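You operate a simulated robot arm through the tools that you are given. There is no shell and no other tool.

Carry out the task below with a simulated robot arm. There is one attempt and no reset: what you move stays moved.

TASK
Dry the glass cup with the black rim on hot air.
Fine: stand it in the dryer, push the grey slider off the air slots, run the fan till the drops are gone, switch off; leave the cup there and the slots open.

Only the result counts: the job must be done as asked and must still hold three seconds after the hand-in. Knocking over, shifting, dropping, spilling or breaking anything else fails it.

THE ROBOT
A 7-joint arm with a two-finger parallel gripper, fixed in place. Base frame: the origin is at the foot of the arm, x ahead of it, y to its left, z up. Units: mm, rad, N and s.
With the tool pointing down near the work surface it reaches from about 240 to 620 mm from the base axis. Its first joint turns from -1.152 to 1.152 rad. Payload 2.6 kg.
The TCP is the grasp point between the finger pads, 30 mm short of the fingertips. In the tool frame z runs along the fingers and y along their closing line. The gripper opens to 94 mm. The fingers are 28 mm wide and 10 mm thick; the gripper's body (50 by 96 mm) begins 55 mm behind the TCP.
Orientation is that of the tool frame in the base frame, as [roll, pitch, yaw] about the fixed x, y, z axes, in that order (R = Rz(yaw) Ry(pitch) Rx(roll)). With the fingers straight down and closing along the base's y, the tool's x points along the base's -x, its y along +y and its z along -z.

THE INTERFACE
- The arm moves only by the tool drive_tool. Its argument "rows" is one flat list of numbers, 6 for each row, row after row: the shift along the tool's x, y, z in mm, then the turn, a rotation vector about the tool's x, y, z in rad. In form: [x, y, z, wx, wy, wz, x, y, z, wx, wy, wz, ...]. A call has 1 to 20 rows; each row shifts and turns the commanded pose from where the row before left it, along the tool's axes as they then stand. "claw" is the closure, from 0 (fully open) to 1 (shut), set as the call begins (left out, the last holds). Each row takes 0.2 s and may step no farther than 50 mm and 0.15 rad from the row before; otherwise, or with a gripper value out of range, the whole call is refused. Where a pose cannot be reached the arm comes as near as it can. A force on the tool above 40 N (or 10 N above the force at the start of the call, whichever is more), or a blocked arm, ends the call early, and 0.2 s more pass. The fingers move at their own pace (about 72 mm/s each) and stop on an object; they squeeze with about 22 N. The grip force told is the motor's: it shows also when the fingers shut on nothing. Time passes only in rows, and 0.2 s behind the last, so rows that do not move let the fingers close. It gives the time, the measured TCP pose, the force on the tool (base axes), the opening and the grip force at its end, in the units of the frame above (readings bear some noise), with the torque about the TCP (base axes, N m) and any sound that the robot's microphone picked up, and new pictures: "show" is both (left out), scene, wrist or none.
- Cameras (640 x 400 px; columns grow to the right, rows downward): "scene" is fixed at [38.9, 431.6, 569.3]; the picture's right is [-0.77, -0.63, 0.00], its down [-0.33, 0.41, -0.85] and it looks along [0.54, -0.66, -0.53] (base axes); focal length 346 px, centre (320, 200). "wrist" rides on the gripper at [76, 14, -102] in the tool frame; the picture's right is [-0.18, 0.98, 0.00], its down [-0.75, -0.14, -0.64] and it looks along [-0.63, -0.12, 0.77] (tool axes); focal length 243 px, centre (320, 200). There is no depth. A picture from a camera that has moved, and an enlarged one, comes with that camera's place and axes in the base frame and with its lens.
- enlarge(camera, box): a new picture of the part [left, top, right, bottom] of that camera's present view, enlarged. No time passes.
- hand_in(): hands the job in; it is judged then, once.

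Places have to be worked out from the pictures, the camera data and where the tool is seen. Open the gripper and draw the arm clear of the work before you hand the job in, unless the task says otherwise.

The tools are called after "Request:" by a JSON object that holds its "name" and its "arguments". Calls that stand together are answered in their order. drive_tool: Moves the arm, as the interface text tells. Its arguments: {"type":"object","properties":{"rows":{"type":"array","items":{"type":"number"}},"claw":{"type":"number"},"show":{"type":"string","enum":["both","scene","wrist","none"]}},"required":["rows"]} The other tools are called the same way: enlarge (camera, box) takes an enlarged picture of a part of a camera's view; hand_in () hands the job in.

At the start:

```text
time: 0.0
eef_pos: [407.3, 37.3, 329.3]
orientation: [-3.139, 0.0, 3.14]
wrist_force: [0.0, 0.9, -0.4]
moment: [0.01, -0.01, 0.02]
opening: 93.8
gripper_force: 0.0
```

scene: 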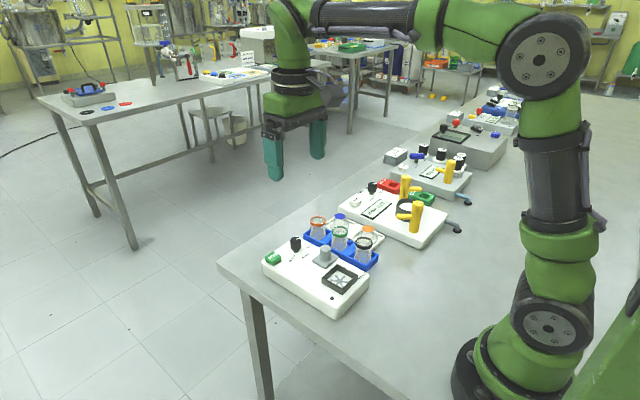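
wrist: 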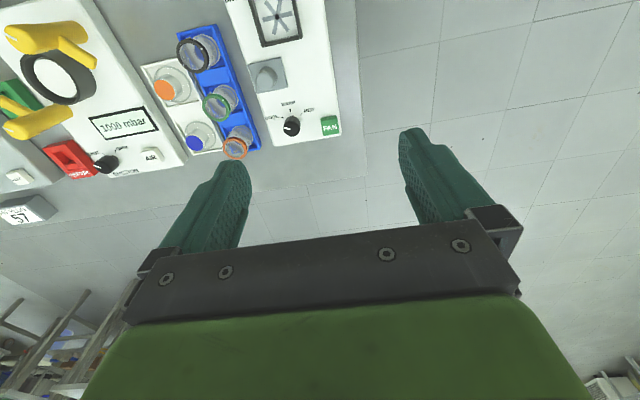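

The pictures show a white dryer with a fan button, a knob, a grey slider and a black-framed slot, next to a blue rack of cups. I enlarge both views for detail.

Request:
{"name": "enlarge", "arguments": {"camera": "scene", "box": [240, 170, 480, 320]}}

Request:
{"name": "enlarge", "arguments": {"camera": "wrist", "box": [130, 0, 370, 150]}}

```text
2.67 times, centred on (360, 245) of scene
camera zoom: at [38.9, 431.6, 569.3], right [-0.77, -0.63, 0.0], down [-0.33, 0.41, -0.85], along [0.54, -0.66, -0.53], focal length 922 px, centre (213, 80)
```

zoom: 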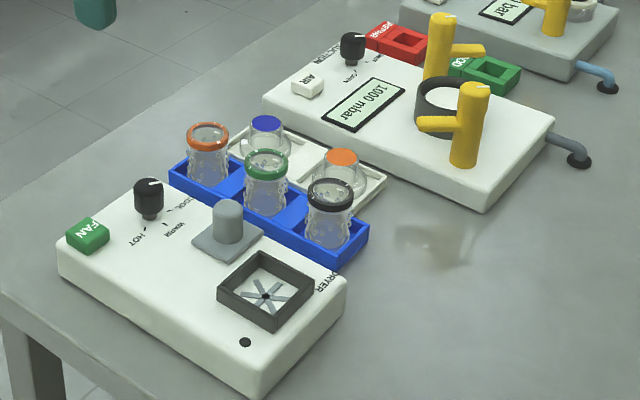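

```text
2.67 times, centred on (250, 75) of wrist
camera zoom: at [330.3, 52.1, 431.7], right [0.18, 0.98, 0.0], down [0.75, -0.14, 0.64], along [0.63, -0.12, -0.77], focal length 647 px, centre (507, 533)
```

zoom: 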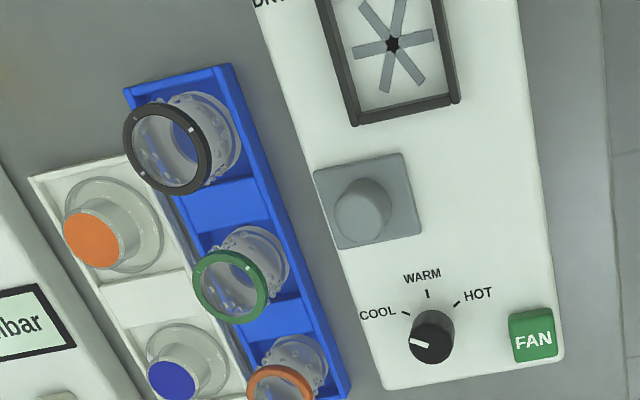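

Working from both cameras, I put the dryer at about x 300–514, y -65–55, with its top at z≈40. The framed cup seat is near (341,-5), the slider near (403,-39), the knob near (474,-20), the fan button near (494,37) and the black-rim cup near (360,-125). I move back over it for a closer look.

Request:
{"name": "drive_tool", "arguments": {"rows": [30, -15, 10, 0, 0, 0, 30, -15, 10, 0, 0, 0, 27, -10, 10, 0, 0, 0], "show": "both"}}

```text
time: 0.8
eef_pos: [318.5, -3.2, 299.9]
orientation: [-3.14, -0.001, -3.14]
wrist_force: [-0.1, 0.6, -0.5]
moment: [0.02, -0.03, -0.02]
opening: 93.8
gripper_force: 0.0
camera wrist: at [242.2, 11.1, 402.4], right [0.18, 0.98, 0.0], down [0.75, -0.14, 0.64], along [0.63, -0.12, -0.77], focal length 243 px, centre (320, 200)
```

scene: 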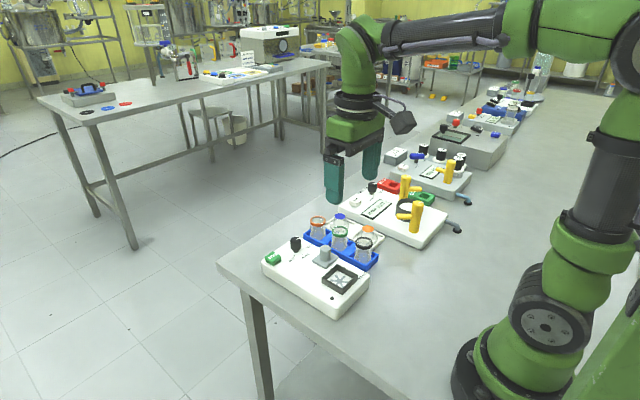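
wrist: 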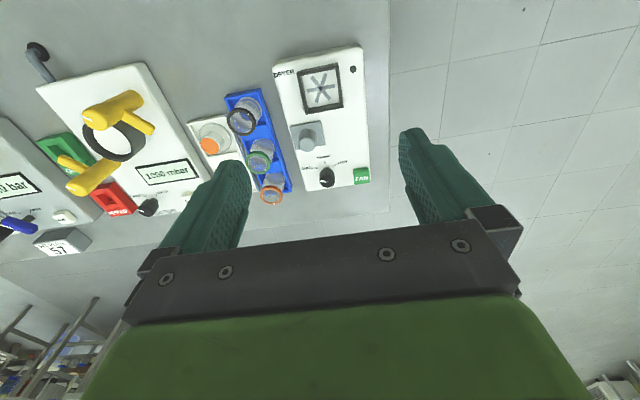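

The dryer is now fully in the wrist view; I enlarge it.

Request:
{"name": "enlarge", "arguments": {"camera": "wrist", "box": [220, 30, 404, 206]}}

Request:
{"name": "enlarge", "arguments": {"camera": "scene", "box": [250, 200, 400, 320]}}

```text
2.27 times, centred on (312, 118) of wrist
camera zoom: at [242.2, 11.1, 402.4], right [0.18, 0.98, 0.0], down [0.75, -0.14, 0.64], along [0.63, -0.12, -0.77], focal length 551 px, centre (338, 386)
```

zoom: 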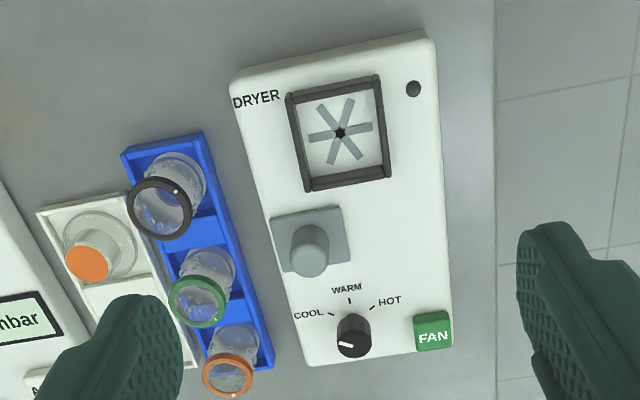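

```text
3.33 times, centred on (325, 260) of scene
camera zoom: at [38.9, 431.6, 569.3], right [-0.77, -0.63, 0.0], down [-0.33, 0.41, -0.85], along [0.54, -0.66, -0.53], focal length 1153 px, centre (303, 0)
```

zoom: 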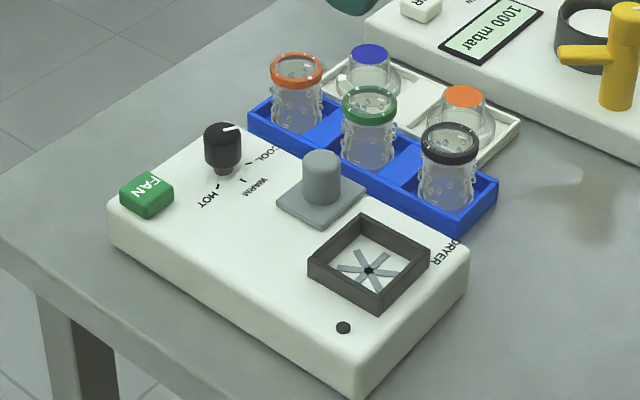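

The knob points to COOL, the slider sits left of centre, and the area to its right is empty. I go lower with the camera to see the slider and slots more clearly.

Request:
{"name": "drive_tool", "arguments": {"rows": [8, -12, 37, 0, 0, 0, 8, -12, 37, 0, 0, 0, 8, -12, 36, 0, 0, 0], "show": "wrist"}}

Request:
{"name": "enlarge", "arguments": {"camera": "wrist", "box": [200, 20, 440, 170]}}

```text
time: 1.6
eef_pos: [296.0, -37.1, 189.9]
orientation: [3.141, 0.0, 3.142]
wrist_force: [-0.6, -0.9, -1.2]
moment: [0.03, -0.02, -0.02]
opening: 94.0
gripper_force: 0.0
camera wrist: at [219.1, -24.0, 290.5], right [0.18, 0.98, 0.0], down [0.75, -0.14, 0.64], along [0.63, -0.12, -0.77], focal length 243 px, centre (320, 200)
```

wrist: 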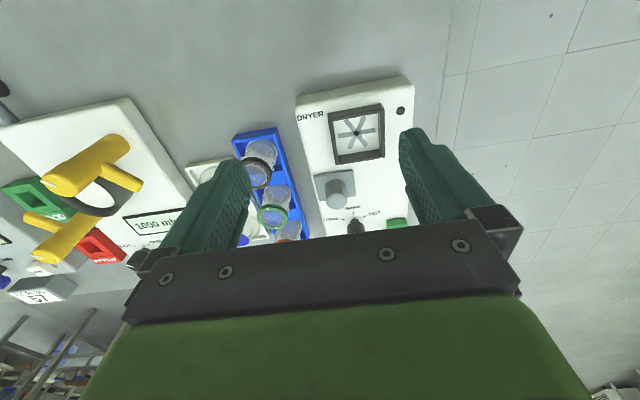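

```text
2.67 times, centred on (320, 95) of wrist
camera zoom: at [219.1, -24.0, 290.5], right [0.18, 0.98, 0.0], down [0.75, -0.14, 0.64], along [0.63, -0.12, -0.77], focal length 647 px, centre (320, 480)
```

zoom: 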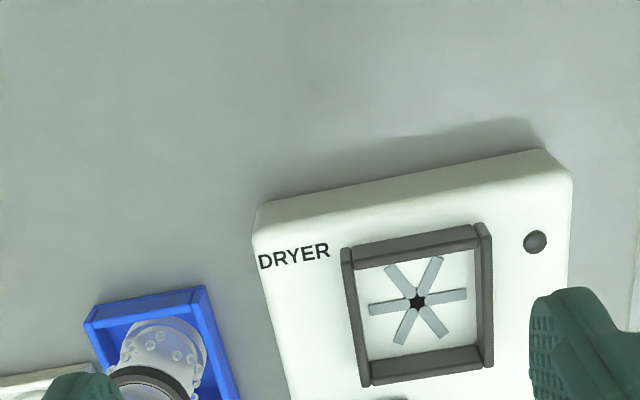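

The frame interior is about 47 mm square, centred near (338,-6). I enlarge the slider and knob region in this same view.

Request:
{"name": "enlarge", "arguments": {"camera": "wrist", "box": [280, 90, 424, 240]}}

Request:
{"name": "enlarge", "arguments": {"camera": "scene", "box": [300, 230, 360, 290]}}

```text
2.67 times, centred on (352, 165) of wrist
camera zoom: at [219.1, -24.0, 290.5], right [0.18, 0.98, 0.0], down [0.75, -0.14, 0.64], along [0.63, -0.12, -0.77], focal length 647 px, centre (235, 293)
```

zoom: 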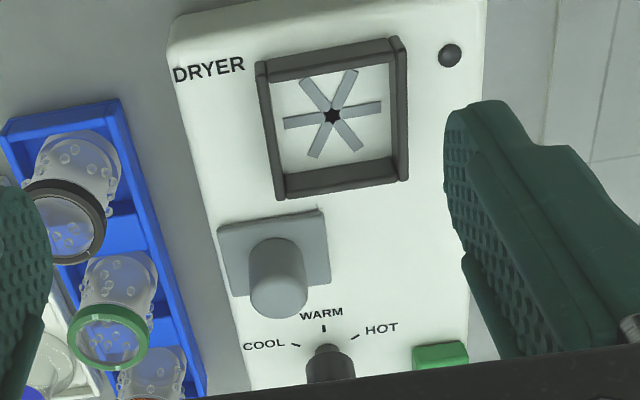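

```text
6.67 times, centred on (330, 260) of scene
camera zoom: at [38.9, 431.6, 569.3], right [-0.77, -0.63, 0.0], down [-0.33, 0.41, -0.85], along [0.54, -0.66, -0.53], focal length 2306 px, centre (253, -200)
```

zoom: 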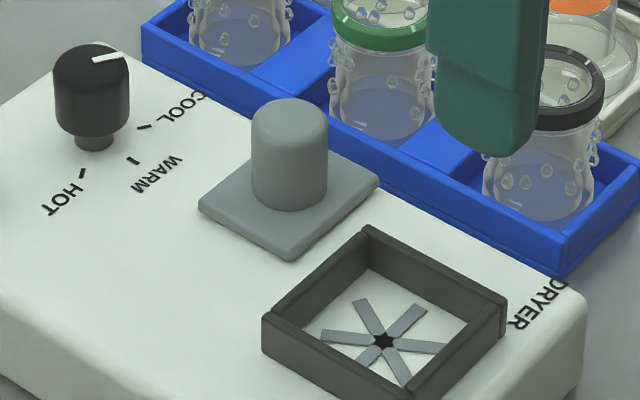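

The slider's post looks about 25 mm thick, centred at about (404,-38) with its top at z≈75. I go above it with the gripper partly open and check from both cameras.

Request:
{"name": "drive_tool", "arguments": {"rows": [-36, -0.5, 14, 0, 0, 0, -36, -0.5, 14, 0, 0, 0, -36, -0.5, 14, 0, 0, 0, 0, 0, 20, 0, 0, 0], "claw": 0.4, "show": "both"}}

Request:
{"name": "enlarge", "arguments": {"camera": "scene", "box": [250, 170, 400, 320]}}

Request:
{"name": "enlarge", "arguments": {"camera": "wrist", "box": [220, 50, 420, 220]}}

```text
time: 2.6
eef_pos: [404.8, -38.6, 129.0]
orientation: [3.141, 0.0, 3.14]
wrist_force: [-0.3, 0.2, -0.5]
moment: [-0.01, 0.0, -0.01]
opening: 56.5
gripper_force: 0.0
camera wrist: at [326.8, -25.2, 230.4], right [0.19, 0.98, 0.0], down [0.75, -0.14, 0.64], along [0.63, -0.12, -0.77], focal length 243 px, centre (320, 200)
```

scene: 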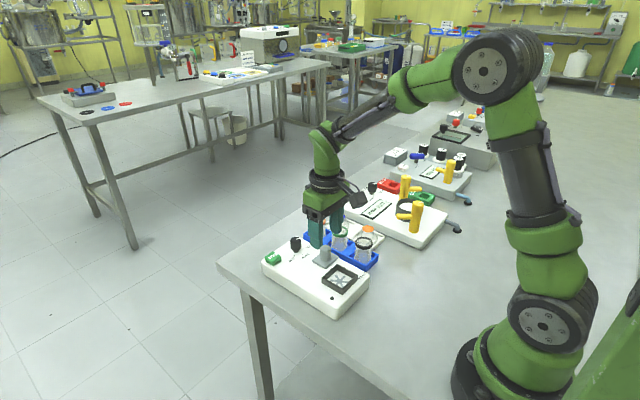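
wrist: 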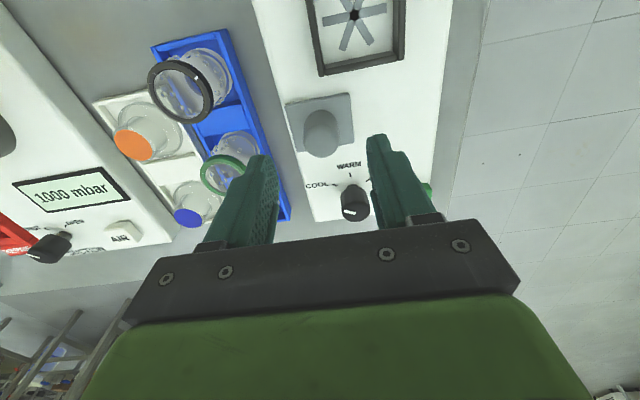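

```text
2.67 times, centred on (325, 245) of scene
camera zoom: at [38.9, 431.6, 569.3], right [-0.77, -0.63, 0.0], down [-0.33, 0.41, -0.85], along [0.54, -0.66, -0.53], focal length 922 px, centre (307, 80)
```

zoom: 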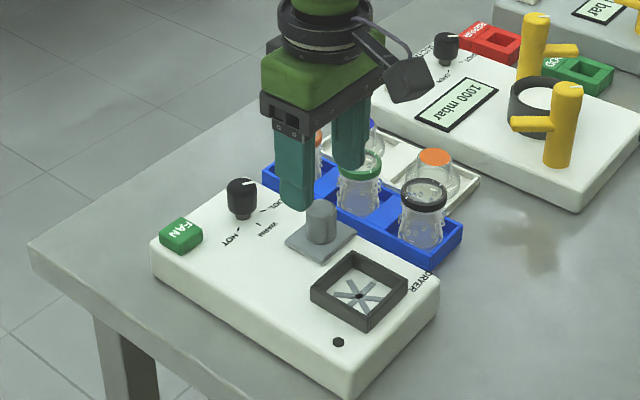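

```text
2.35 times, centred on (320, 135) of wrist
camera zoom: at [326.8, -25.2, 230.4], right [0.19, 0.98, 0.0], down [0.75, -0.14, 0.64], along [0.63, -0.12, -0.77], focal length 571 px, centre (320, 353)
```

zoom: 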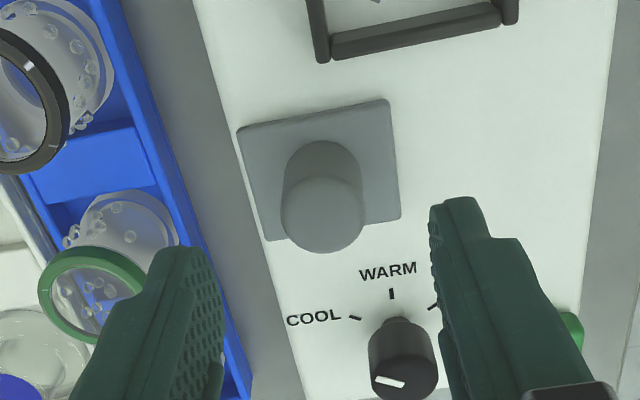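

The post sits between the fingers, at about (401.5,-39). I descend around it so the tips stop just above the slider plate.

Request:
{"name": "drive_tool", "arguments": {"rows": [3, 0, 15, 0, 0, 0, 0, 0, 15, 0, 0, 0, 0, 0, 15, 0, 0, 0], "show": "scene"}}

Request:
{"name": "enlarge", "arguments": {"camera": "scene", "box": [250, 170, 400, 320]}}

```text
time: 3.4
eef_pos: [401.1, -39.7, 83.0]
orientation: [-3.142, -0.001, 3.141]
wrist_force: [0.3, -0.2, 0.1]
moment: [0.01, 0.03, 0.0]
opening: 56.3
gripper_force: 0.0
```

scene: 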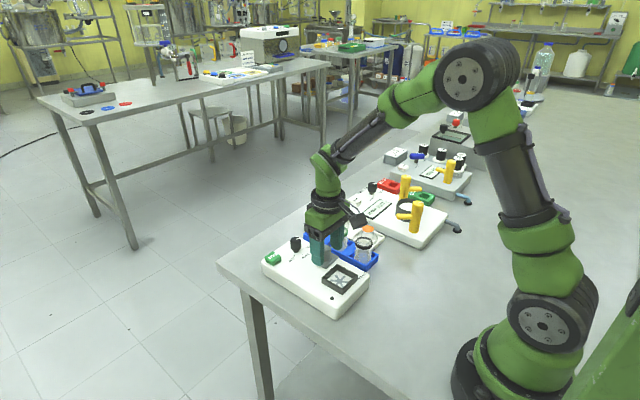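

```text
2.67 times, centred on (325, 245) of scene
camera zoom: at [38.9, 431.6, 569.3], right [-0.77, -0.63, 0.0], down [-0.33, 0.41, -0.85], along [0.54, -0.66, -0.53], focal length 922 px, centre (307, 80)
```

zoom: 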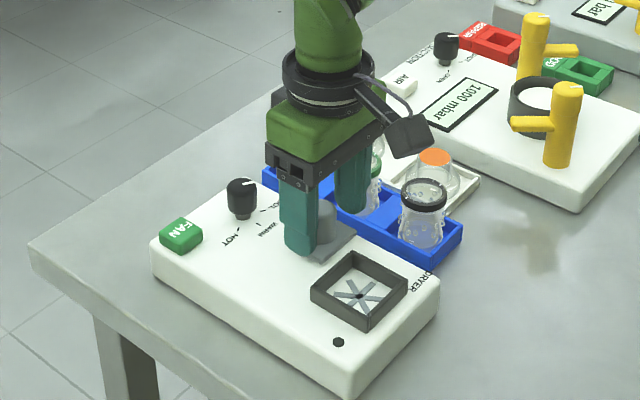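

The fingers straddle the post. I close on it and then move a few mm toward +y to test the travel direction.

Request:
{"name": "drive_tool", "arguments": {"rows": [0, 0, 0, 0, 0, 0, 0, 0, 0, 0, 0, 0, 0, 0, 0, 0, 0, 0], "claw": 0.8, "show": "none"}}

Request:
{"name": "drive_tool", "arguments": {"rows": [0, 3, 0, 0, 0, 0, 0, 3, 0, 0, 0, 0], "show": "scene"}}

```text
time: 4.2
eef_pos: [400.8, -38.1, 84.0]
orientation: [3.141, 0.0, -3.141]
wrist_force: [1.6, 6.1, -3.0]
moment: [0.14, -0.11, 0.02]
opening: 24.2
gripper_force: 44.9
```

```text
time: 4.8
eef_pos: [400.0, -33.6, 83.7]
orientation: [-3.14, -0.003, 3.139]
wrist_force: [-7.0, -0.2, -3.0]
moment: [-0.08, -0.62, 0.04]
opening: 24.2
gripper_force: 44.3
```

scene: 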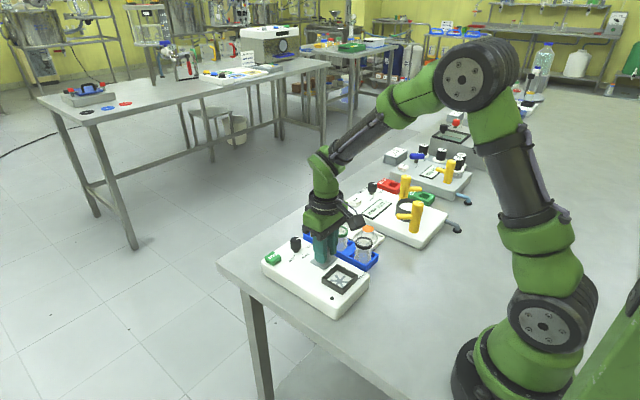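

It moved about 5 mm toward +y with little resistance along y. I check that the slider moved rather than the dryer.

Request:
{"name": "drive_tool", "arguments": {"rows": [0, 4, 0, 0, 0, 0, 0, 4, 0, 0, 0, 0, 0, 4, 0, 0, 0, 0], "show": "both"}}

Request:
{"name": "enlarge", "arguments": {"camera": "scene", "box": [250, 170, 400, 320]}}

Request:
{"name": "enlarge", "arguments": {"camera": "wrist", "box": [220, 50, 420, 220]}}

```text
time: 5.6
eef_pos: [400.2, -20.6, 84.0]
orientation: [3.14, -0.003, 3.141]
wrist_force: [-17.7, -0.2, 16.0]
moment: [-0.05, 0.91, 0.0]
opening: 24.5
gripper_force: 44.7
camera wrist: at [323.9, -6.8, 185.3], right [0.19, 0.98, 0.0], down [0.75, -0.14, 0.64], along [0.63, -0.12, -0.77], focal length 243 px, centre (320, 200)
```

scene: 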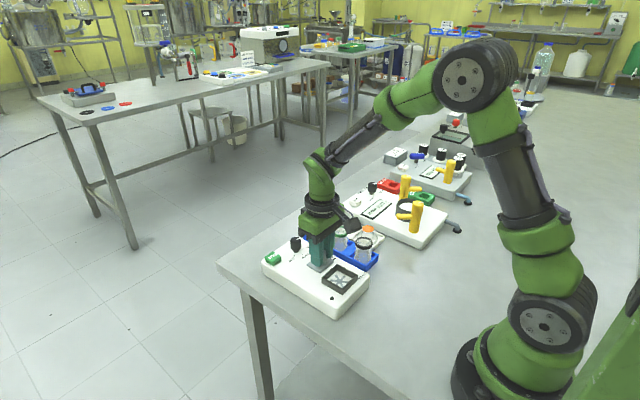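
wrist: 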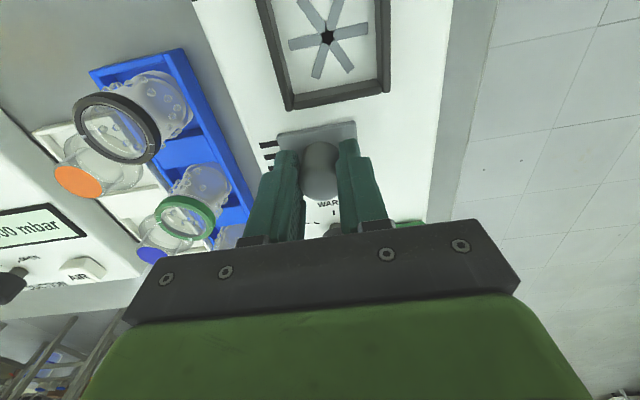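

```text
2.67 times, centred on (325, 245) of scene
camera zoom: at [38.8, 431.6, 569.3], right [-0.77, -0.63, 0.0], down [-0.33, 0.41, -0.85], along [0.54, -0.66, -0.53], focal length 922 px, centre (307, 80)
```

zoom: 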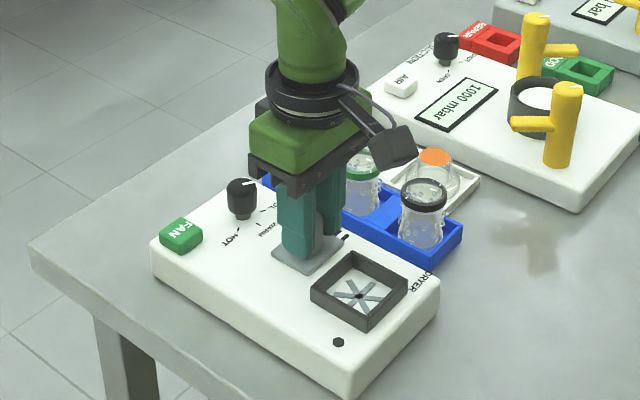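

```text
2.35 times, centred on (320, 135) of wrist
camera zoom: at [323.9, -6.8, 185.3], right [0.19, 0.98, 0.0], down [0.75, -0.14, 0.64], along [0.63, -0.12, -0.77], focal length 571 px, centre (320, 353)
```

zoom: 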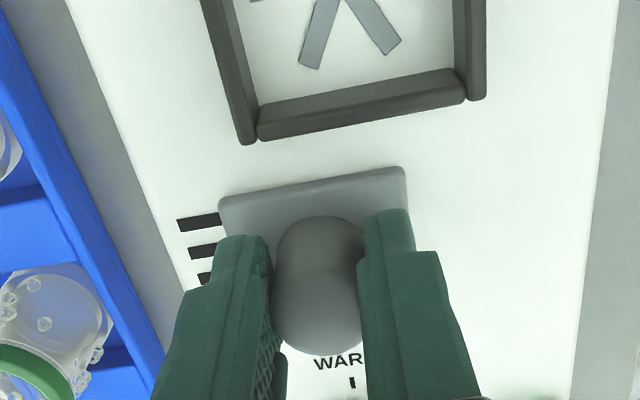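

Black slots appear to the left of the plate, so +y is the right direction. I keep pushing.

Request:
{"name": "drive_tool", "arguments": {"rows": [0, 4, 0, 0, 0, 0, 0, 4, 0, 0, 0, 0, 0, 4, 0, 0, 0, 0, 0, 4, 0, 0, 0, 0, 0, 4, 0, 0, 0, 0, 0, 4, 0, 0, 0, 0], "show": "wrist"}}

Request:
{"name": "enlarge", "arguments": {"camera": "wrist", "box": [220, 50, 420, 220]}}

```text
time: 7.0
eef_pos: [400.6, 3.2, 83.7]
orientation: [-3.142, -0.002, 3.141]
wrist_force: [-15.4, -0.6, 16.7]
moment: [0.0, 0.48, -0.03]
opening: 24.5
gripper_force: 45.2
camera wrist: at [323.9, 16.9, 185.0], right [0.19, 0.98, 0.0], down [0.75, -0.14, 0.64], along [0.63, -0.12, -0.77], focal length 243 px, centre (320, 200)
```

wrist: 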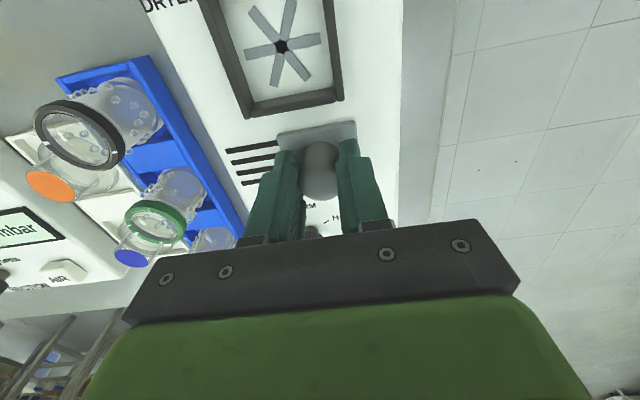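

```text
2.35 times, centred on (320, 135) of wrist
camera zoom: at [323.9, 16.9, 185.0], right [0.19, 0.98, 0.0], down [0.75, -0.14, 0.64], along [0.63, -0.12, -0.77], focal length 571 px, centre (320, 353)
```

zoom: 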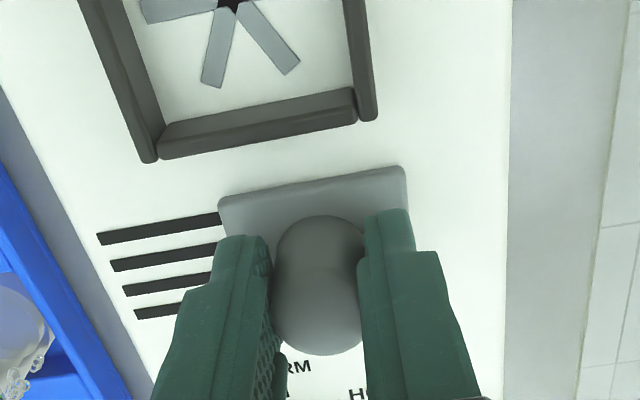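

Four slots are opening and the slider is still moving freely. I push on further, watching for the end of travel.

Request:
{"name": "drive_tool", "arguments": {"rows": [0, 3, 0, 0, 0, 0, 0, 3, 0, 0, 0, 0, 0, 3, 0, 0, 0, 0, 0, 3, 0, 0, 0, 0], "show": "wrist"}}

Request:
{"name": "enlarge", "arguments": {"camera": "wrist", "box": [220, 50, 420, 220]}}

```text
time: 8.0
eef_pos: [401.5, 14.9, 84.6]
orientation: [3.141, -0.003, 3.141]
wrist_force: [-11.9, 0.1, 6.7]
moment: [-0.01, 0.31, -0.02]
opening: 24.7
gripper_force: 44.8
camera wrist: at [324.0, 28.8, 185.0], right [0.18, 0.98, 0.0], down [0.75, -0.14, 0.64], along [0.63, -0.12, -0.77], focal length 243 px, centre (320, 200)
```

wrist: 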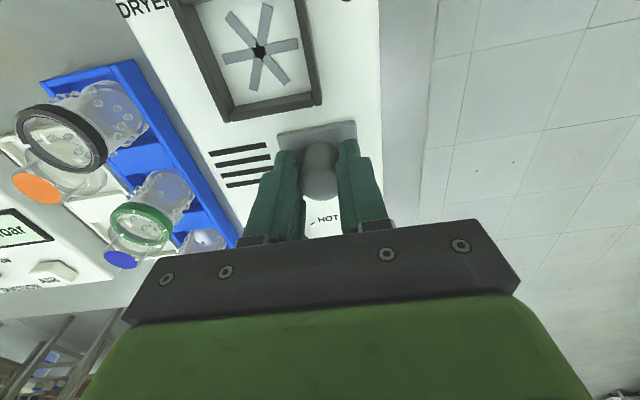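

```text
2.35 times, centred on (320, 135) of wrist
camera zoom: at [324.0, 28.8, 185.0], right [0.18, 0.98, 0.0], down [0.75, -0.14, 0.64], along [0.63, -0.12, -0.77], focal length 571 px, centre (320, 353)
```

zoom: 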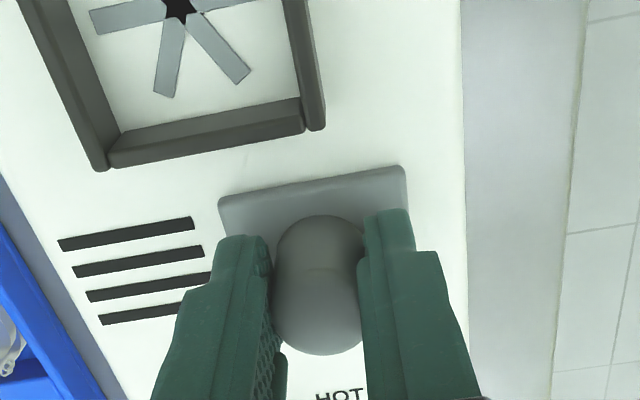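

All four slots are now uncovered. I move 5 mm further for margin, then open the fingers.

Request:
{"name": "drive_tool", "arguments": {"rows": [0, 2.5, 0, 0, 0, 0, 0, 2.5, 0, 0, 0, 0], "show": "none"}}

Request:
{"name": "drive_tool", "arguments": {"rows": [0, 0, 0, 0, 0, 0, 0, 0, 0, 0, 0, 0], "claw": 0.4, "show": "none"}}

Request:
{"name": "drive_tool", "arguments": {"rows": [0, 0, -20, 0, 0, 0, 0, 0, -25, 0, 0, 0, 0, 0, -25, 0, 0, 0], "show": "both"}}

Request:
{"name": "enlarge", "arguments": {"camera": "wrist", "box": [220, 50, 420, 220]}}

Request:
{"name": "enlarge", "arguments": {"camera": "scene", "box": [250, 170, 400, 320]}}

```text
time: 8.6
eef_pos: [400.1, 18.9, 83.6]
orientation: [-3.14, -0.002, 3.14]
wrist_force: [-13.8, -7.6, 0.2]
moment: [-0.24, -0.11, 0.02]
opening: 24.5
gripper_force: 45.1
```

```text
time: 9.2
eef_pos: [402.7, 20.8, 84.3]
orientation: [3.141, 0.001, 3.141]
wrist_force: [-0.1, 0.2, -0.2]
moment: [-0.03, 0.02, 0.03]
opening: 56.6
gripper_force: 0.1
```

```text
time: 10.0
eef_pos: [401.2, 18.2, 155.1]
orientation: [3.141, 0.0, 3.138]
wrist_force: [-0.4, 0.0, 0.6]
moment: [0.01, 0.02, 0.02]
opening: 56.4
gripper_force: 0.1
camera wrist: at [325.1, 31.9, 256.0], right [0.18, 0.98, 0.0], down [0.75, -0.14, 0.64], along [0.63, -0.12, -0.77], focal length 243 px, centre (320, 200)
```

scene: 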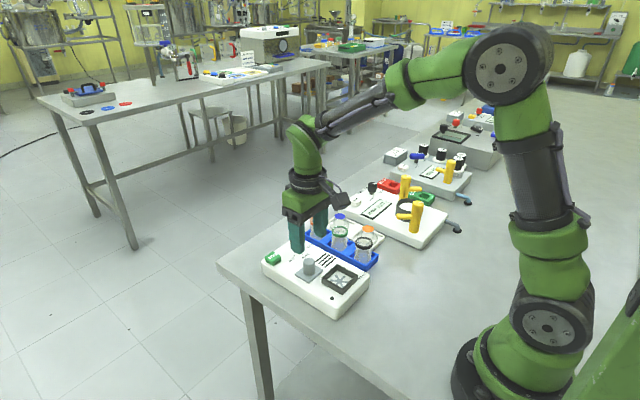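
wrist: 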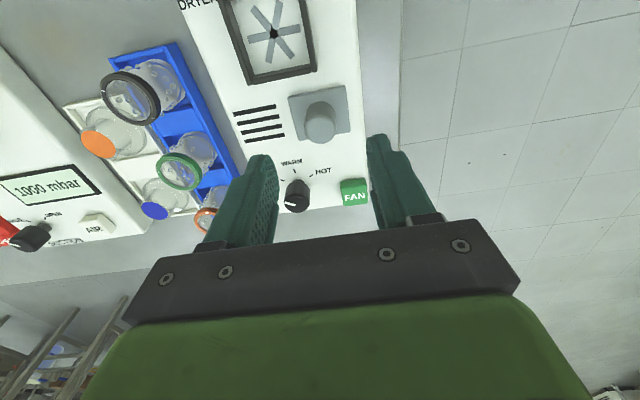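

```text
2.35 times, centred on (320, 135) of wrist
camera zoom: at [325.1, 31.9, 256.0], right [0.18, 0.98, 0.0], down [0.75, -0.14, 0.64], along [0.63, -0.12, -0.77], focal length 571 px, centre (320, 353)
```

zoom: 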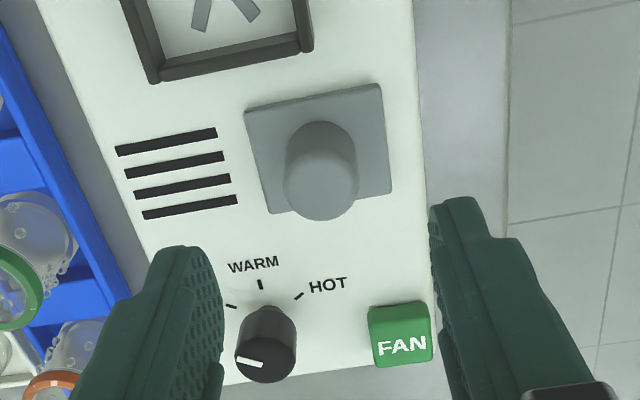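

```text
2.67 times, centred on (325, 245) of scene
camera zoom: at [38.9, 431.6, 569.3], right [-0.77, -0.63, 0.0], down [-0.33, 0.41, -0.85], along [0.54, -0.66, -0.53], focal length 922 px, centre (307, 80)
```

zoom: 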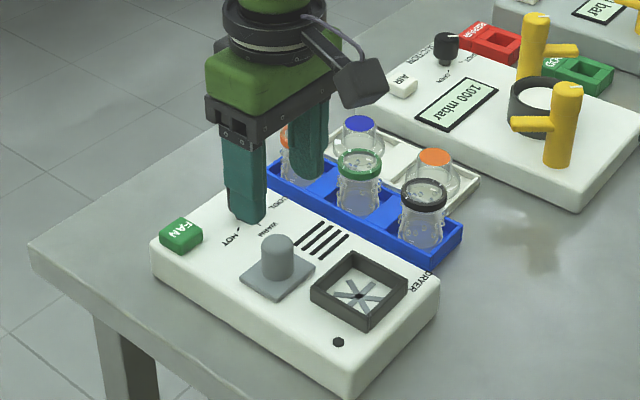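

The slots are clear of the plate, with margin. Next is the knob, centred at about (474.5,-19.5) with its top at z≈73; its pointer is on COOL and HOT is about 120° clockwise seen from above. I go over it and pre-turn the tool by -1.05 rad.

Request:
{"name": "drive_tool", "arguments": {"rows": [-36.6, -18.8, 0, 0, 0, 0, -36.6, -18.8, 0, 0, 0, 0, 0, 0, 5, 0, 0, -0.15, 0, 0, 5, 0, 0, -0.15, 0, 0, 5, 0, 0, -0.15, 0, 0, 5, 0, 0, -0.15, 0, 0, 5, 0, 0, -0.15, 0, 0, 0, 0, 0, -0.15, 0, 0, 0, 0, 0, -0.15], "show": "both"}}

Request:
{"name": "enlarge", "arguments": {"camera": "wrist", "box": [220, 80, 420, 250]}}

Request:
{"name": "enlarge", "arguments": {"camera": "scene", "box": [250, 170, 400, 320]}}

```text
time: 12.0
eef_pos: [475.2, -18.6, 127.5]
orientation: [3.141, -0.001, -2.091]
wrist_force: [0.7, 0.2, 0.9]
moment: [0.0, 0.0, 0.02]
opening: 56.6
gripper_force: 0.0
camera wrist: at [424.0, -77.9, 229.6], right [-0.76, 0.65, 0.0], down [0.5, 0.58, 0.64], along [0.42, 0.49, -0.77], focal length 243 px, centre (320, 200)
```

scene: 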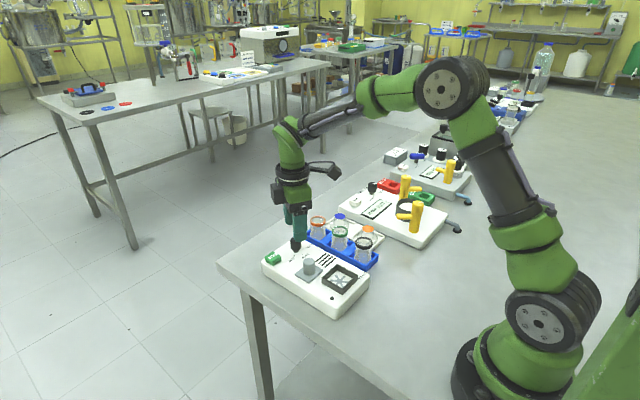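
wrist: 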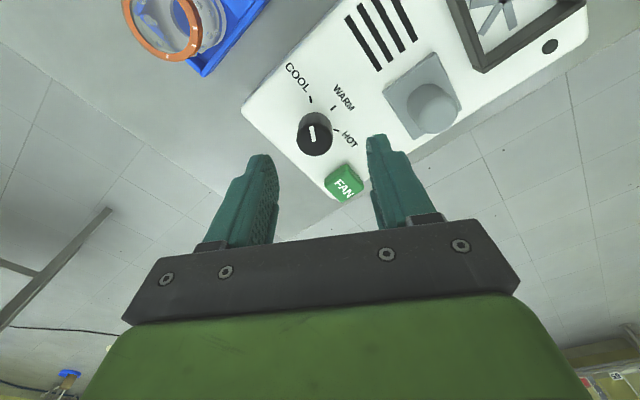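

```text
2.35 times, centred on (320, 165) of wrist
camera zoom: at [424.0, -77.9, 229.6], right [-0.76, 0.65, 0.0], down [0.5, 0.58, 0.64], along [0.42, 0.49, -0.77], focal length 571 px, centre (320, 282)
```

zoom: 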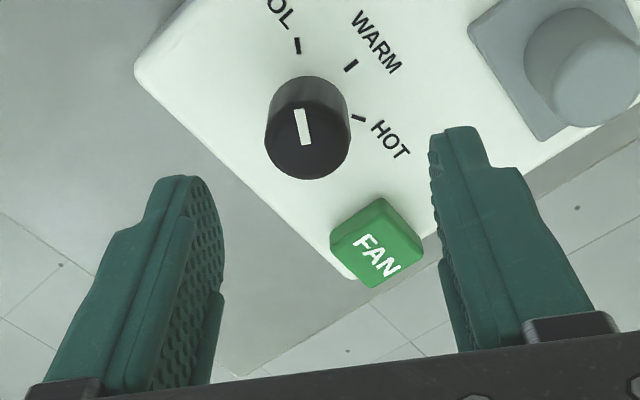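

```text
2.67 times, centred on (325, 245) of scene
camera zoom: at [38.9, 431.6, 569.3], right [-0.77, -0.63, 0.0], down [-0.33, 0.41, -0.85], along [0.54, -0.66, -0.53], focal length 922 px, centre (307, 80)
```

zoom: 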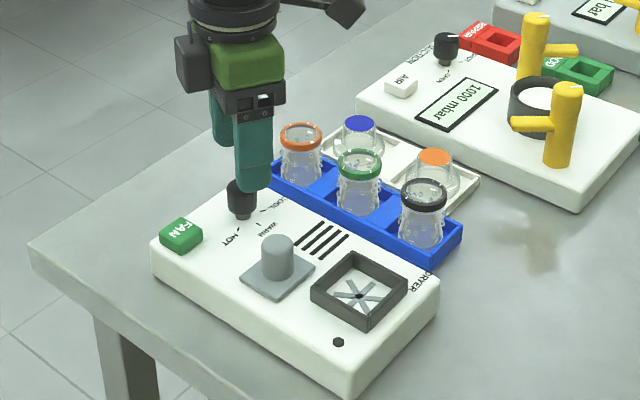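

The tool sits over the knob, and this view puts the knob at about (476.5,-20.5). I shift slightly, descend and close on it.

Request:
{"name": "drive_tool", "arguments": {"rows": [1.2, -1.8, 16, 0, 0, 0, 0, 0, 17, 0, 0, 0, 0, 0, 16, 0, 0, 0], "show": "none"}}

Request:
{"name": "drive_tool", "arguments": {"rows": [0, 0, 0, 0, 0, 0, 0, 0, 0, 0, 0, 0, 0, 0, 0, 0, 0, 0], "claw": 0.8, "show": "both"}}

Request:
{"name": "enlarge", "arguments": {"camera": "scene", "box": [250, 170, 400, 320]}}

```text
time: 12.8
eef_pos: [474.8, -20.8, 79.5]
orientation: [-3.141, -0.001, -2.091]
wrist_force: [0.6, -0.1, 0.4]
moment: [-0.02, -0.01, 0.0]
opening: 56.1
gripper_force: 0.0
```

```text
time: 13.6
eef_pos: [477.4, -21.6, 80.6]
orientation: [-3.135, -0.002, -2.092]
wrist_force: [19.6, -8.2, -7.9]
moment: [-0.08, -0.59, -0.03]
opening: 25.4
gripper_force: 45.4
camera wrist: at [425.2, -81.3, 181.4], right [-0.76, 0.65, -0.01], down [0.49, 0.59, 0.64], along [0.42, 0.49, -0.77], focal length 243 px, centre (320, 200)
```

scene: 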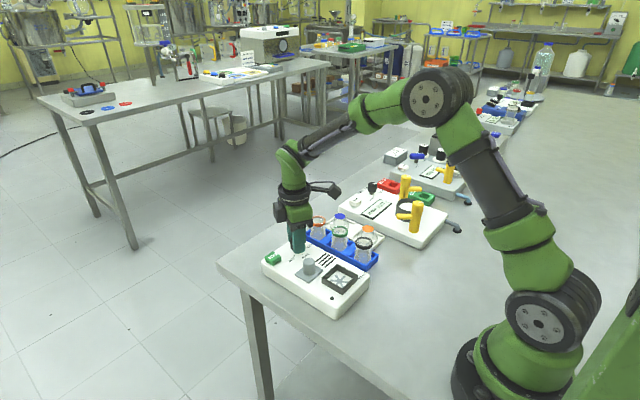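
wrist: 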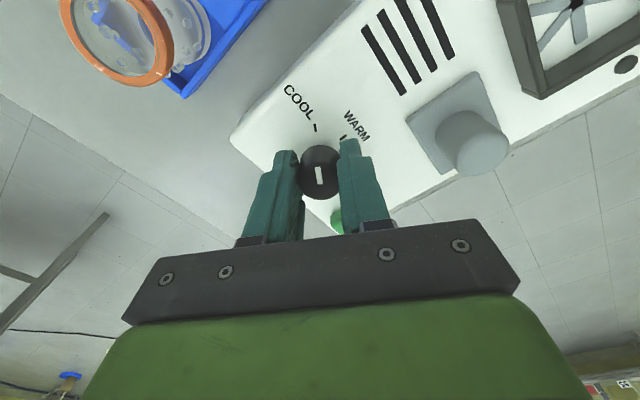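

```text
2.67 times, centred on (325, 245) of scene
camera zoom: at [39.0, 431.6, 569.2], right [-0.77, -0.63, 0.0], down [-0.33, 0.41, -0.85], along [0.54, -0.66, -0.53], focal length 922 px, centre (307, 80)
```

zoom: 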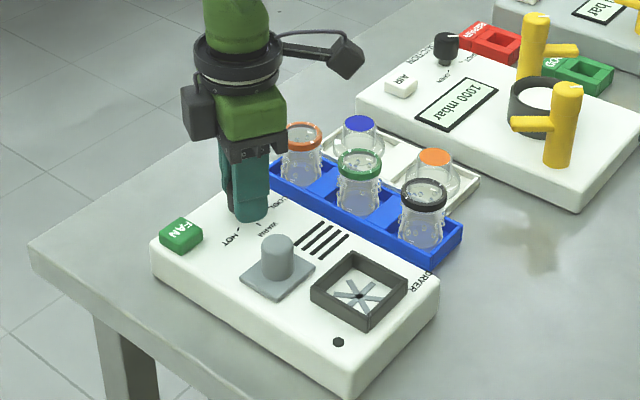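

The grip is on the knob but pulled about 3 mm along the closing line. I shift to relieve that, then turn clockwise.

Request:
{"name": "drive_tool", "arguments": {"rows": [0, -2.5, 0, 0, 0, 0, 0, 0, 0, 0, 0, 0], "show": "none"}}

Request:
{"name": "drive_tool", "arguments": {"rows": [0, 0, 0, 0, 0, 0.1, 0, 0, 0, 0, 0, 0.1, 0, 0, 0, 0, 0, 0.1, 0, 0, 0, 0, 0, 0.1], "show": "both"}}

```text
time: 14.2
eef_pos: [476.6, -22.6, 80.2]
orientation: [3.141, 0.0, -2.093]
wrist_force: [-3.5, -11.1, 13.0]
moment: [0.25, -0.34, 0.01]
opening: 25.3
gripper_force: 45.1
```

```text
time: 15.2
eef_pos: [477.5, -21.2, 78.6]
orientation: [3.141, -0.002, -2.497]
wrist_force: [-17.0, -10.2, 24.6]
moment: [-0.47, 0.72, 0.05]
opening: 25.3
gripper_force: 45.0
camera wrist: at [406.6, -56.4, 181.3], right [-0.44, 0.9, 0.0], down [0.69, 0.34, 0.64], along [0.57, 0.29, -0.77], focal length 243 px, centre (320, 200)
```

scene: 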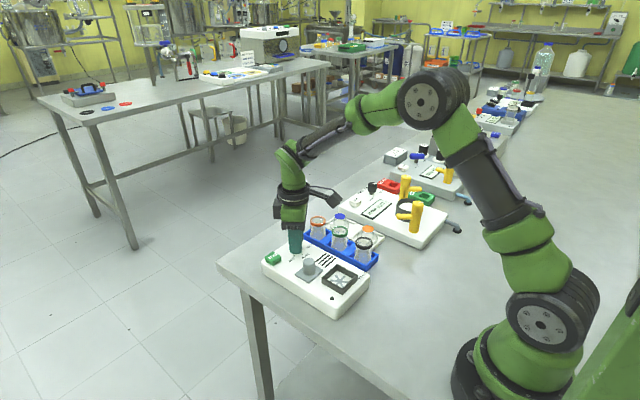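
wrist: 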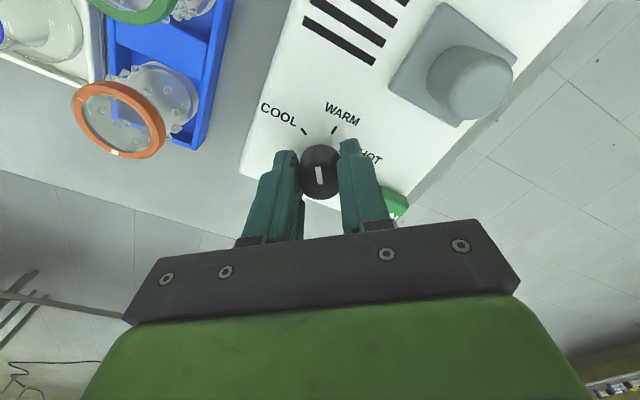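

The knob turns with the gripper. The readings show a vertical preload, so I ease up by 1 mm and continue turning.

Request:
{"name": "drive_tool", "arguments": {"rows": [0, 0, -1, 0, 0, 0.1, 0, 0, 0, 0, 0, 0.1, 0, 0, 0, 0, 0, 0.1, 0, 0, 0, 0, 0, 0.1, 0, 0, 0, 0, 0, 0.1, 0, 0, 0, 0, 0, 0.1], "show": "wrist"}}

```text
time: 16.6
eef_pos: [476.8, -19.7, 79.2]
orientation: [3.139, -0.007, -3.096]
wrist_force: [-26.9, -6.6, 13.6]
moment: [-0.22, 0.5, 0.0]
opening: 25.3
gripper_force: 45.2
camera wrist: at [399.8, -10.2, 181.5], right [0.14, 0.99, 0.0], down [0.76, -0.11, 0.64], along [0.63, -0.09, -0.77], focal length 243 px, centre (320, 200)
```

wrist: 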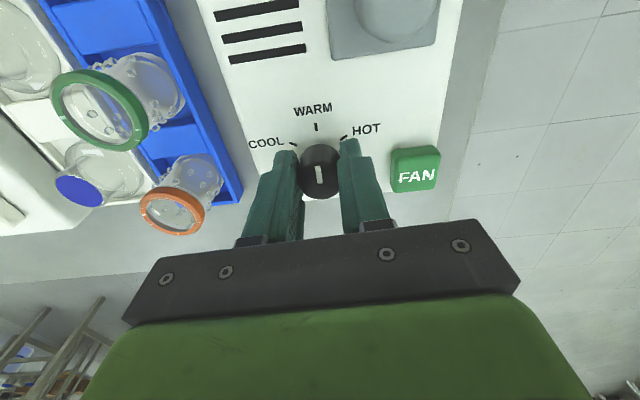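

The pointer is at WARM, about halfway. I relieve the x preload by shifting about 2.5 mm toward -x and continue to HOT.

Request:
{"name": "drive_tool", "arguments": {"rows": [2.5, 0, -0.5, 0, 0, 0, 0, 0, 0, 0, 0, 0.1, 0, 0, 0, 0, 0, 0.1, 0, 0, 0, 0, 0, 0.1, 0, 0, 0, 0, 0, 0.1, 0, 0, 0, 0, 0, 0.1], "show": "wrist"}}

```text
time: 18.0
eef_pos: [476.2, -18.5, 82.0]
orientation: [3.139, 0.003, 2.691]
wrist_force: [22.5, 8.5, -21.0]
moment: [0.22, -0.51, 0.04]
opening: 25.6
gripper_force: 44.9
camera wrist: at [412.4, 26.0, 182.7], right [0.59, 0.8, 0.0], down [0.61, -0.46, 0.64], along [0.52, -0.38, -0.77], focal length 243 px, centre (320, 200)
```

wrist: 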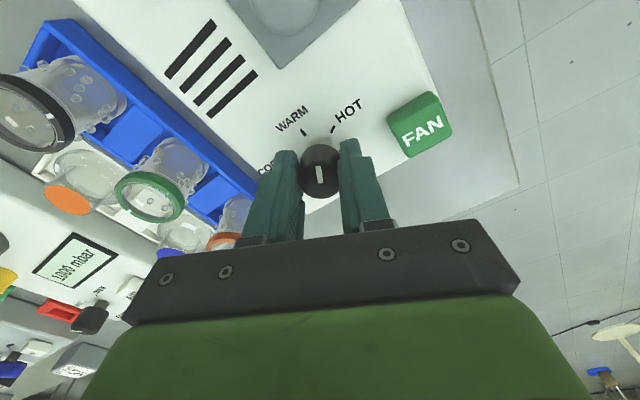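

HOT is about 0.55 rad further on. I relieve the preload and continue.

Request:
{"name": "drive_tool", "arguments": {"rows": [-1.1, 1.1, 1, 0, 0, 0, 0, 0, 0, 0, 0, 0.1, 0, 0, 0, 0, 0, 0.1, 0, 0, 0, 0, 0, 0.1, 0, 0, 0, 0, 0, 0.1, 0, 0, 0, 0, 0, 0.1], "show": "wrist"}}

Request:
{"name": "enlarge", "arguments": {"camera": "wrist", "box": [250, 70, 400, 210]}}

```text
time: 19.4
eef_pos: [476.7, -16.7, 82.4]
orientation: [3.139, -0.002, 2.188]
wrist_force: [-8.9, 16.7, 25.6]
moment: [0.6, 0.26, 0.04]
opening: 25.4
gripper_force: 45.0
camera wrist: at [443.3, 51.0, 182.9], right [0.91, 0.42, 0.0], down [0.32, -0.7, 0.64], along [0.27, -0.58, -0.77], focal length 243 px, centre (320, 200)
```

wrist: 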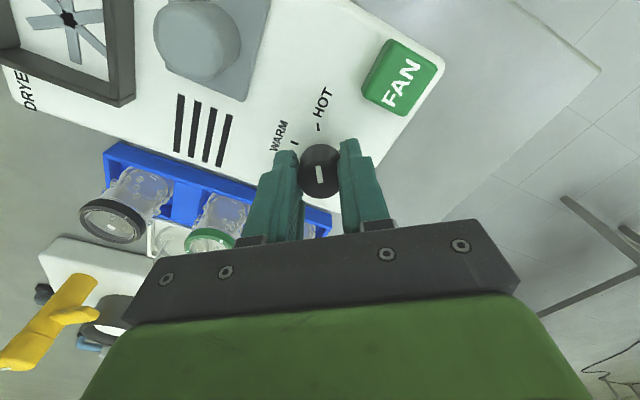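

```text
2.86 times, centred on (325, 140) of wrist
camera zoom: at [443.3, 51.0, 182.9], right [0.91, 0.42, 0.0], down [0.32, -0.7, 0.64], along [0.27, -0.58, -0.77], focal length 693 px, centre (306, 371)
```

zoom: 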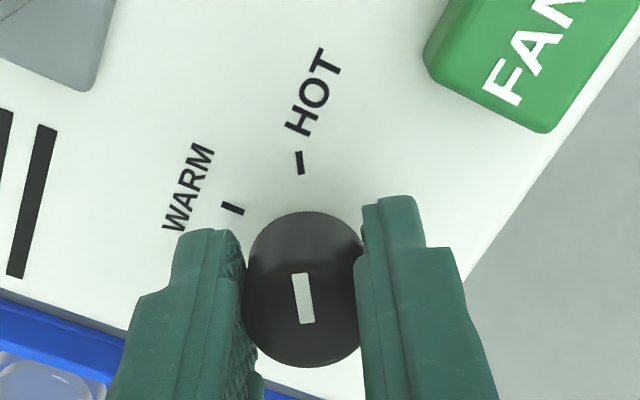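

The pointer is parallel to the HOT mark to within a few degrees. I turn the last 0.09 rad to complete 120°, with some force relief.

Request:
{"name": "drive_tool", "arguments": {"rows": [0, 0, -1, 0, 0, 0.045, 0, 0, 0, 0, 0, 0.045, 0, 0, 0, 0, 0, 0], "show": "wrist"}}

Request:
{"name": "enlarge", "arguments": {"camera": "wrist", "box": [250, 70, 400, 210]}}

```text
time: 20.2
eef_pos: [476.7, -17.6, 82.3]
orientation: [3.138, -0.003, 2.103]
wrist_force: [-1.4, 20.3, 16.5]
moment: [0.05, -0.21, 0.28]
opening: 25.3
gripper_force: 45.3
camera wrist: at [450.0, 53.3, 182.7], right [0.94, 0.34, 0.0], down [0.26, -0.72, 0.64], along [0.22, -0.6, -0.77], focal length 243 px, centre (320, 200)
```

wrist: 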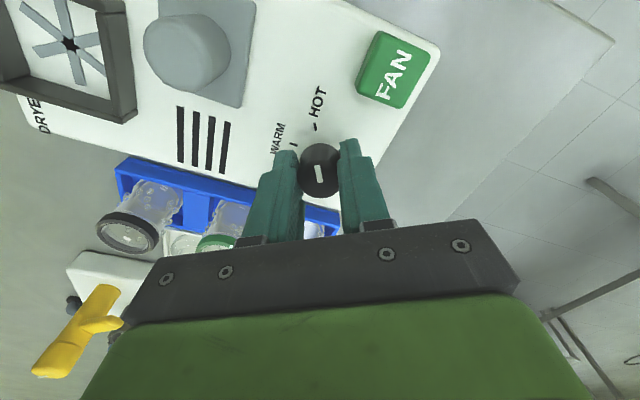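

```text
2.86 times, centred on (325, 140) of wrist
camera zoom: at [450.0, 53.3, 182.7], right [0.94, 0.34, 0.0], down [0.26, -0.72, 0.64], along [0.22, -0.6, -0.77], focal length 693 px, centre (306, 371)
```

zoom: 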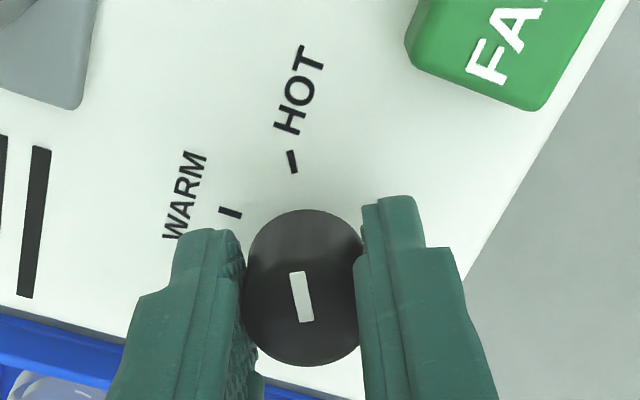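

The z torque rose to 0.28 Nm and the pointer slipped slightly in the fingers, so the knob is at its end stop at HOT. I release, rise and turn the tool back.

Request:
{"name": "drive_tool", "arguments": {"rows": [0, 0, 0, 0, 0, 0, 0, 0, 0, 0, 0, 0], "claw": 0.4, "show": "none"}}

Request:
{"name": "drive_tool", "arguments": {"rows": [0, 0, -20, 0, 0, 0, 0, 0, -30, 0, 0, 0, 0, 0, -30, 0, 0, 0, 0, 0, 0, 0, 0, -0.15, 0, 0, 0, 0, 0, -0.15, 0, 0, 0, 0, 0, -0.15, 0, 0, 0, 0, 0, -0.15, 0, 0, 0, 0, 0, -0.15, 0, 0, 0, 0, 0, -0.15, 0, 0, 0, 0, 0, -0.14], "show": "both"}}

Request:
{"name": "enlarge", "arguments": {"camera": "scene", "box": [250, 170, 400, 320]}}

Request:
{"name": "enlarge", "arguments": {"camera": "wrist", "box": [220, 50, 420, 220]}}

```text
time: 20.8
eef_pos: [477.1, -22.0, 79.2]
orientation: [-3.139, 0.001, 2.1]
wrist_force: [0.4, -0.2, 0.3]
moment: [-0.02, 0.0, 0.0]
opening: 56.7
gripper_force: 0.1
```

```text
time: 23.0
eef_pos: [475.8, -19.7, 160.4]
orientation: [-3.141, 0.0, -3.141]
wrist_force: [0.0, 0.0, 0.7]
moment: [0.01, 0.02, 0.0]
opening: 56.9
gripper_force: 0.2
camera wrist: at [399.4, -6.5, 262.6], right [0.18, 0.98, 0.0], down [0.75, -0.14, 0.64], along [0.63, -0.12, -0.77], focal length 243 px, centre (320, 200)
```

scene: 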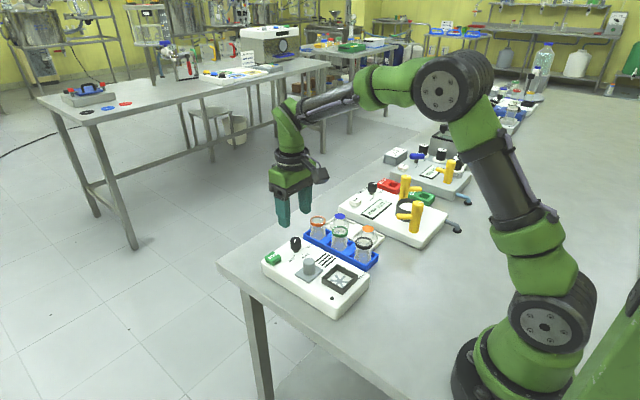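
wrist: 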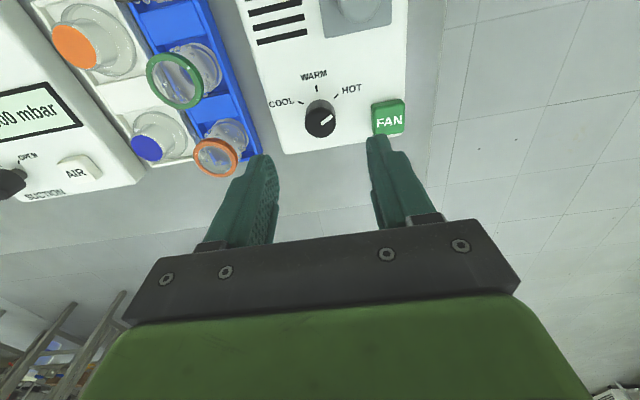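

```text
2.67 times, centred on (325, 245) of scene
camera zoom: at [38.9, 431.6, 569.3], right [-0.77, -0.63, 0.0], down [-0.33, 0.41, -0.85], along [0.54, -0.66, -0.53], focal length 922 px, centre (307, 80)
```

zoom: 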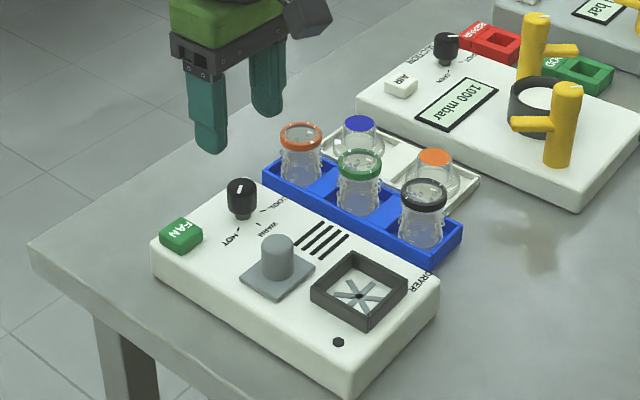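

```text
2.35 times, centred on (320, 135) of wrist
camera zoom: at [399.4, -6.5, 262.6], right [0.18, 0.98, 0.0], down [0.75, -0.14, 0.64], along [0.63, -0.12, -0.77], focal length 571 px, centre (320, 353)
```

zoom: 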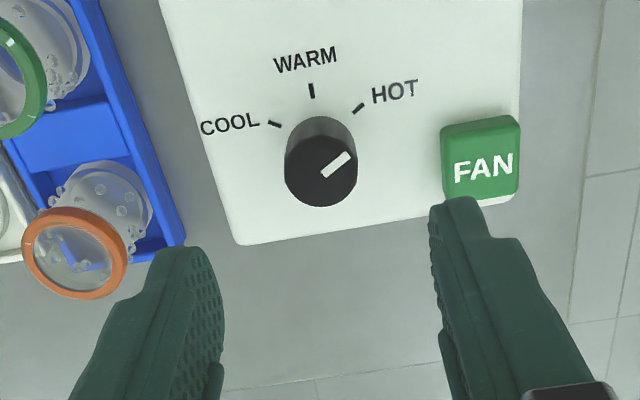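

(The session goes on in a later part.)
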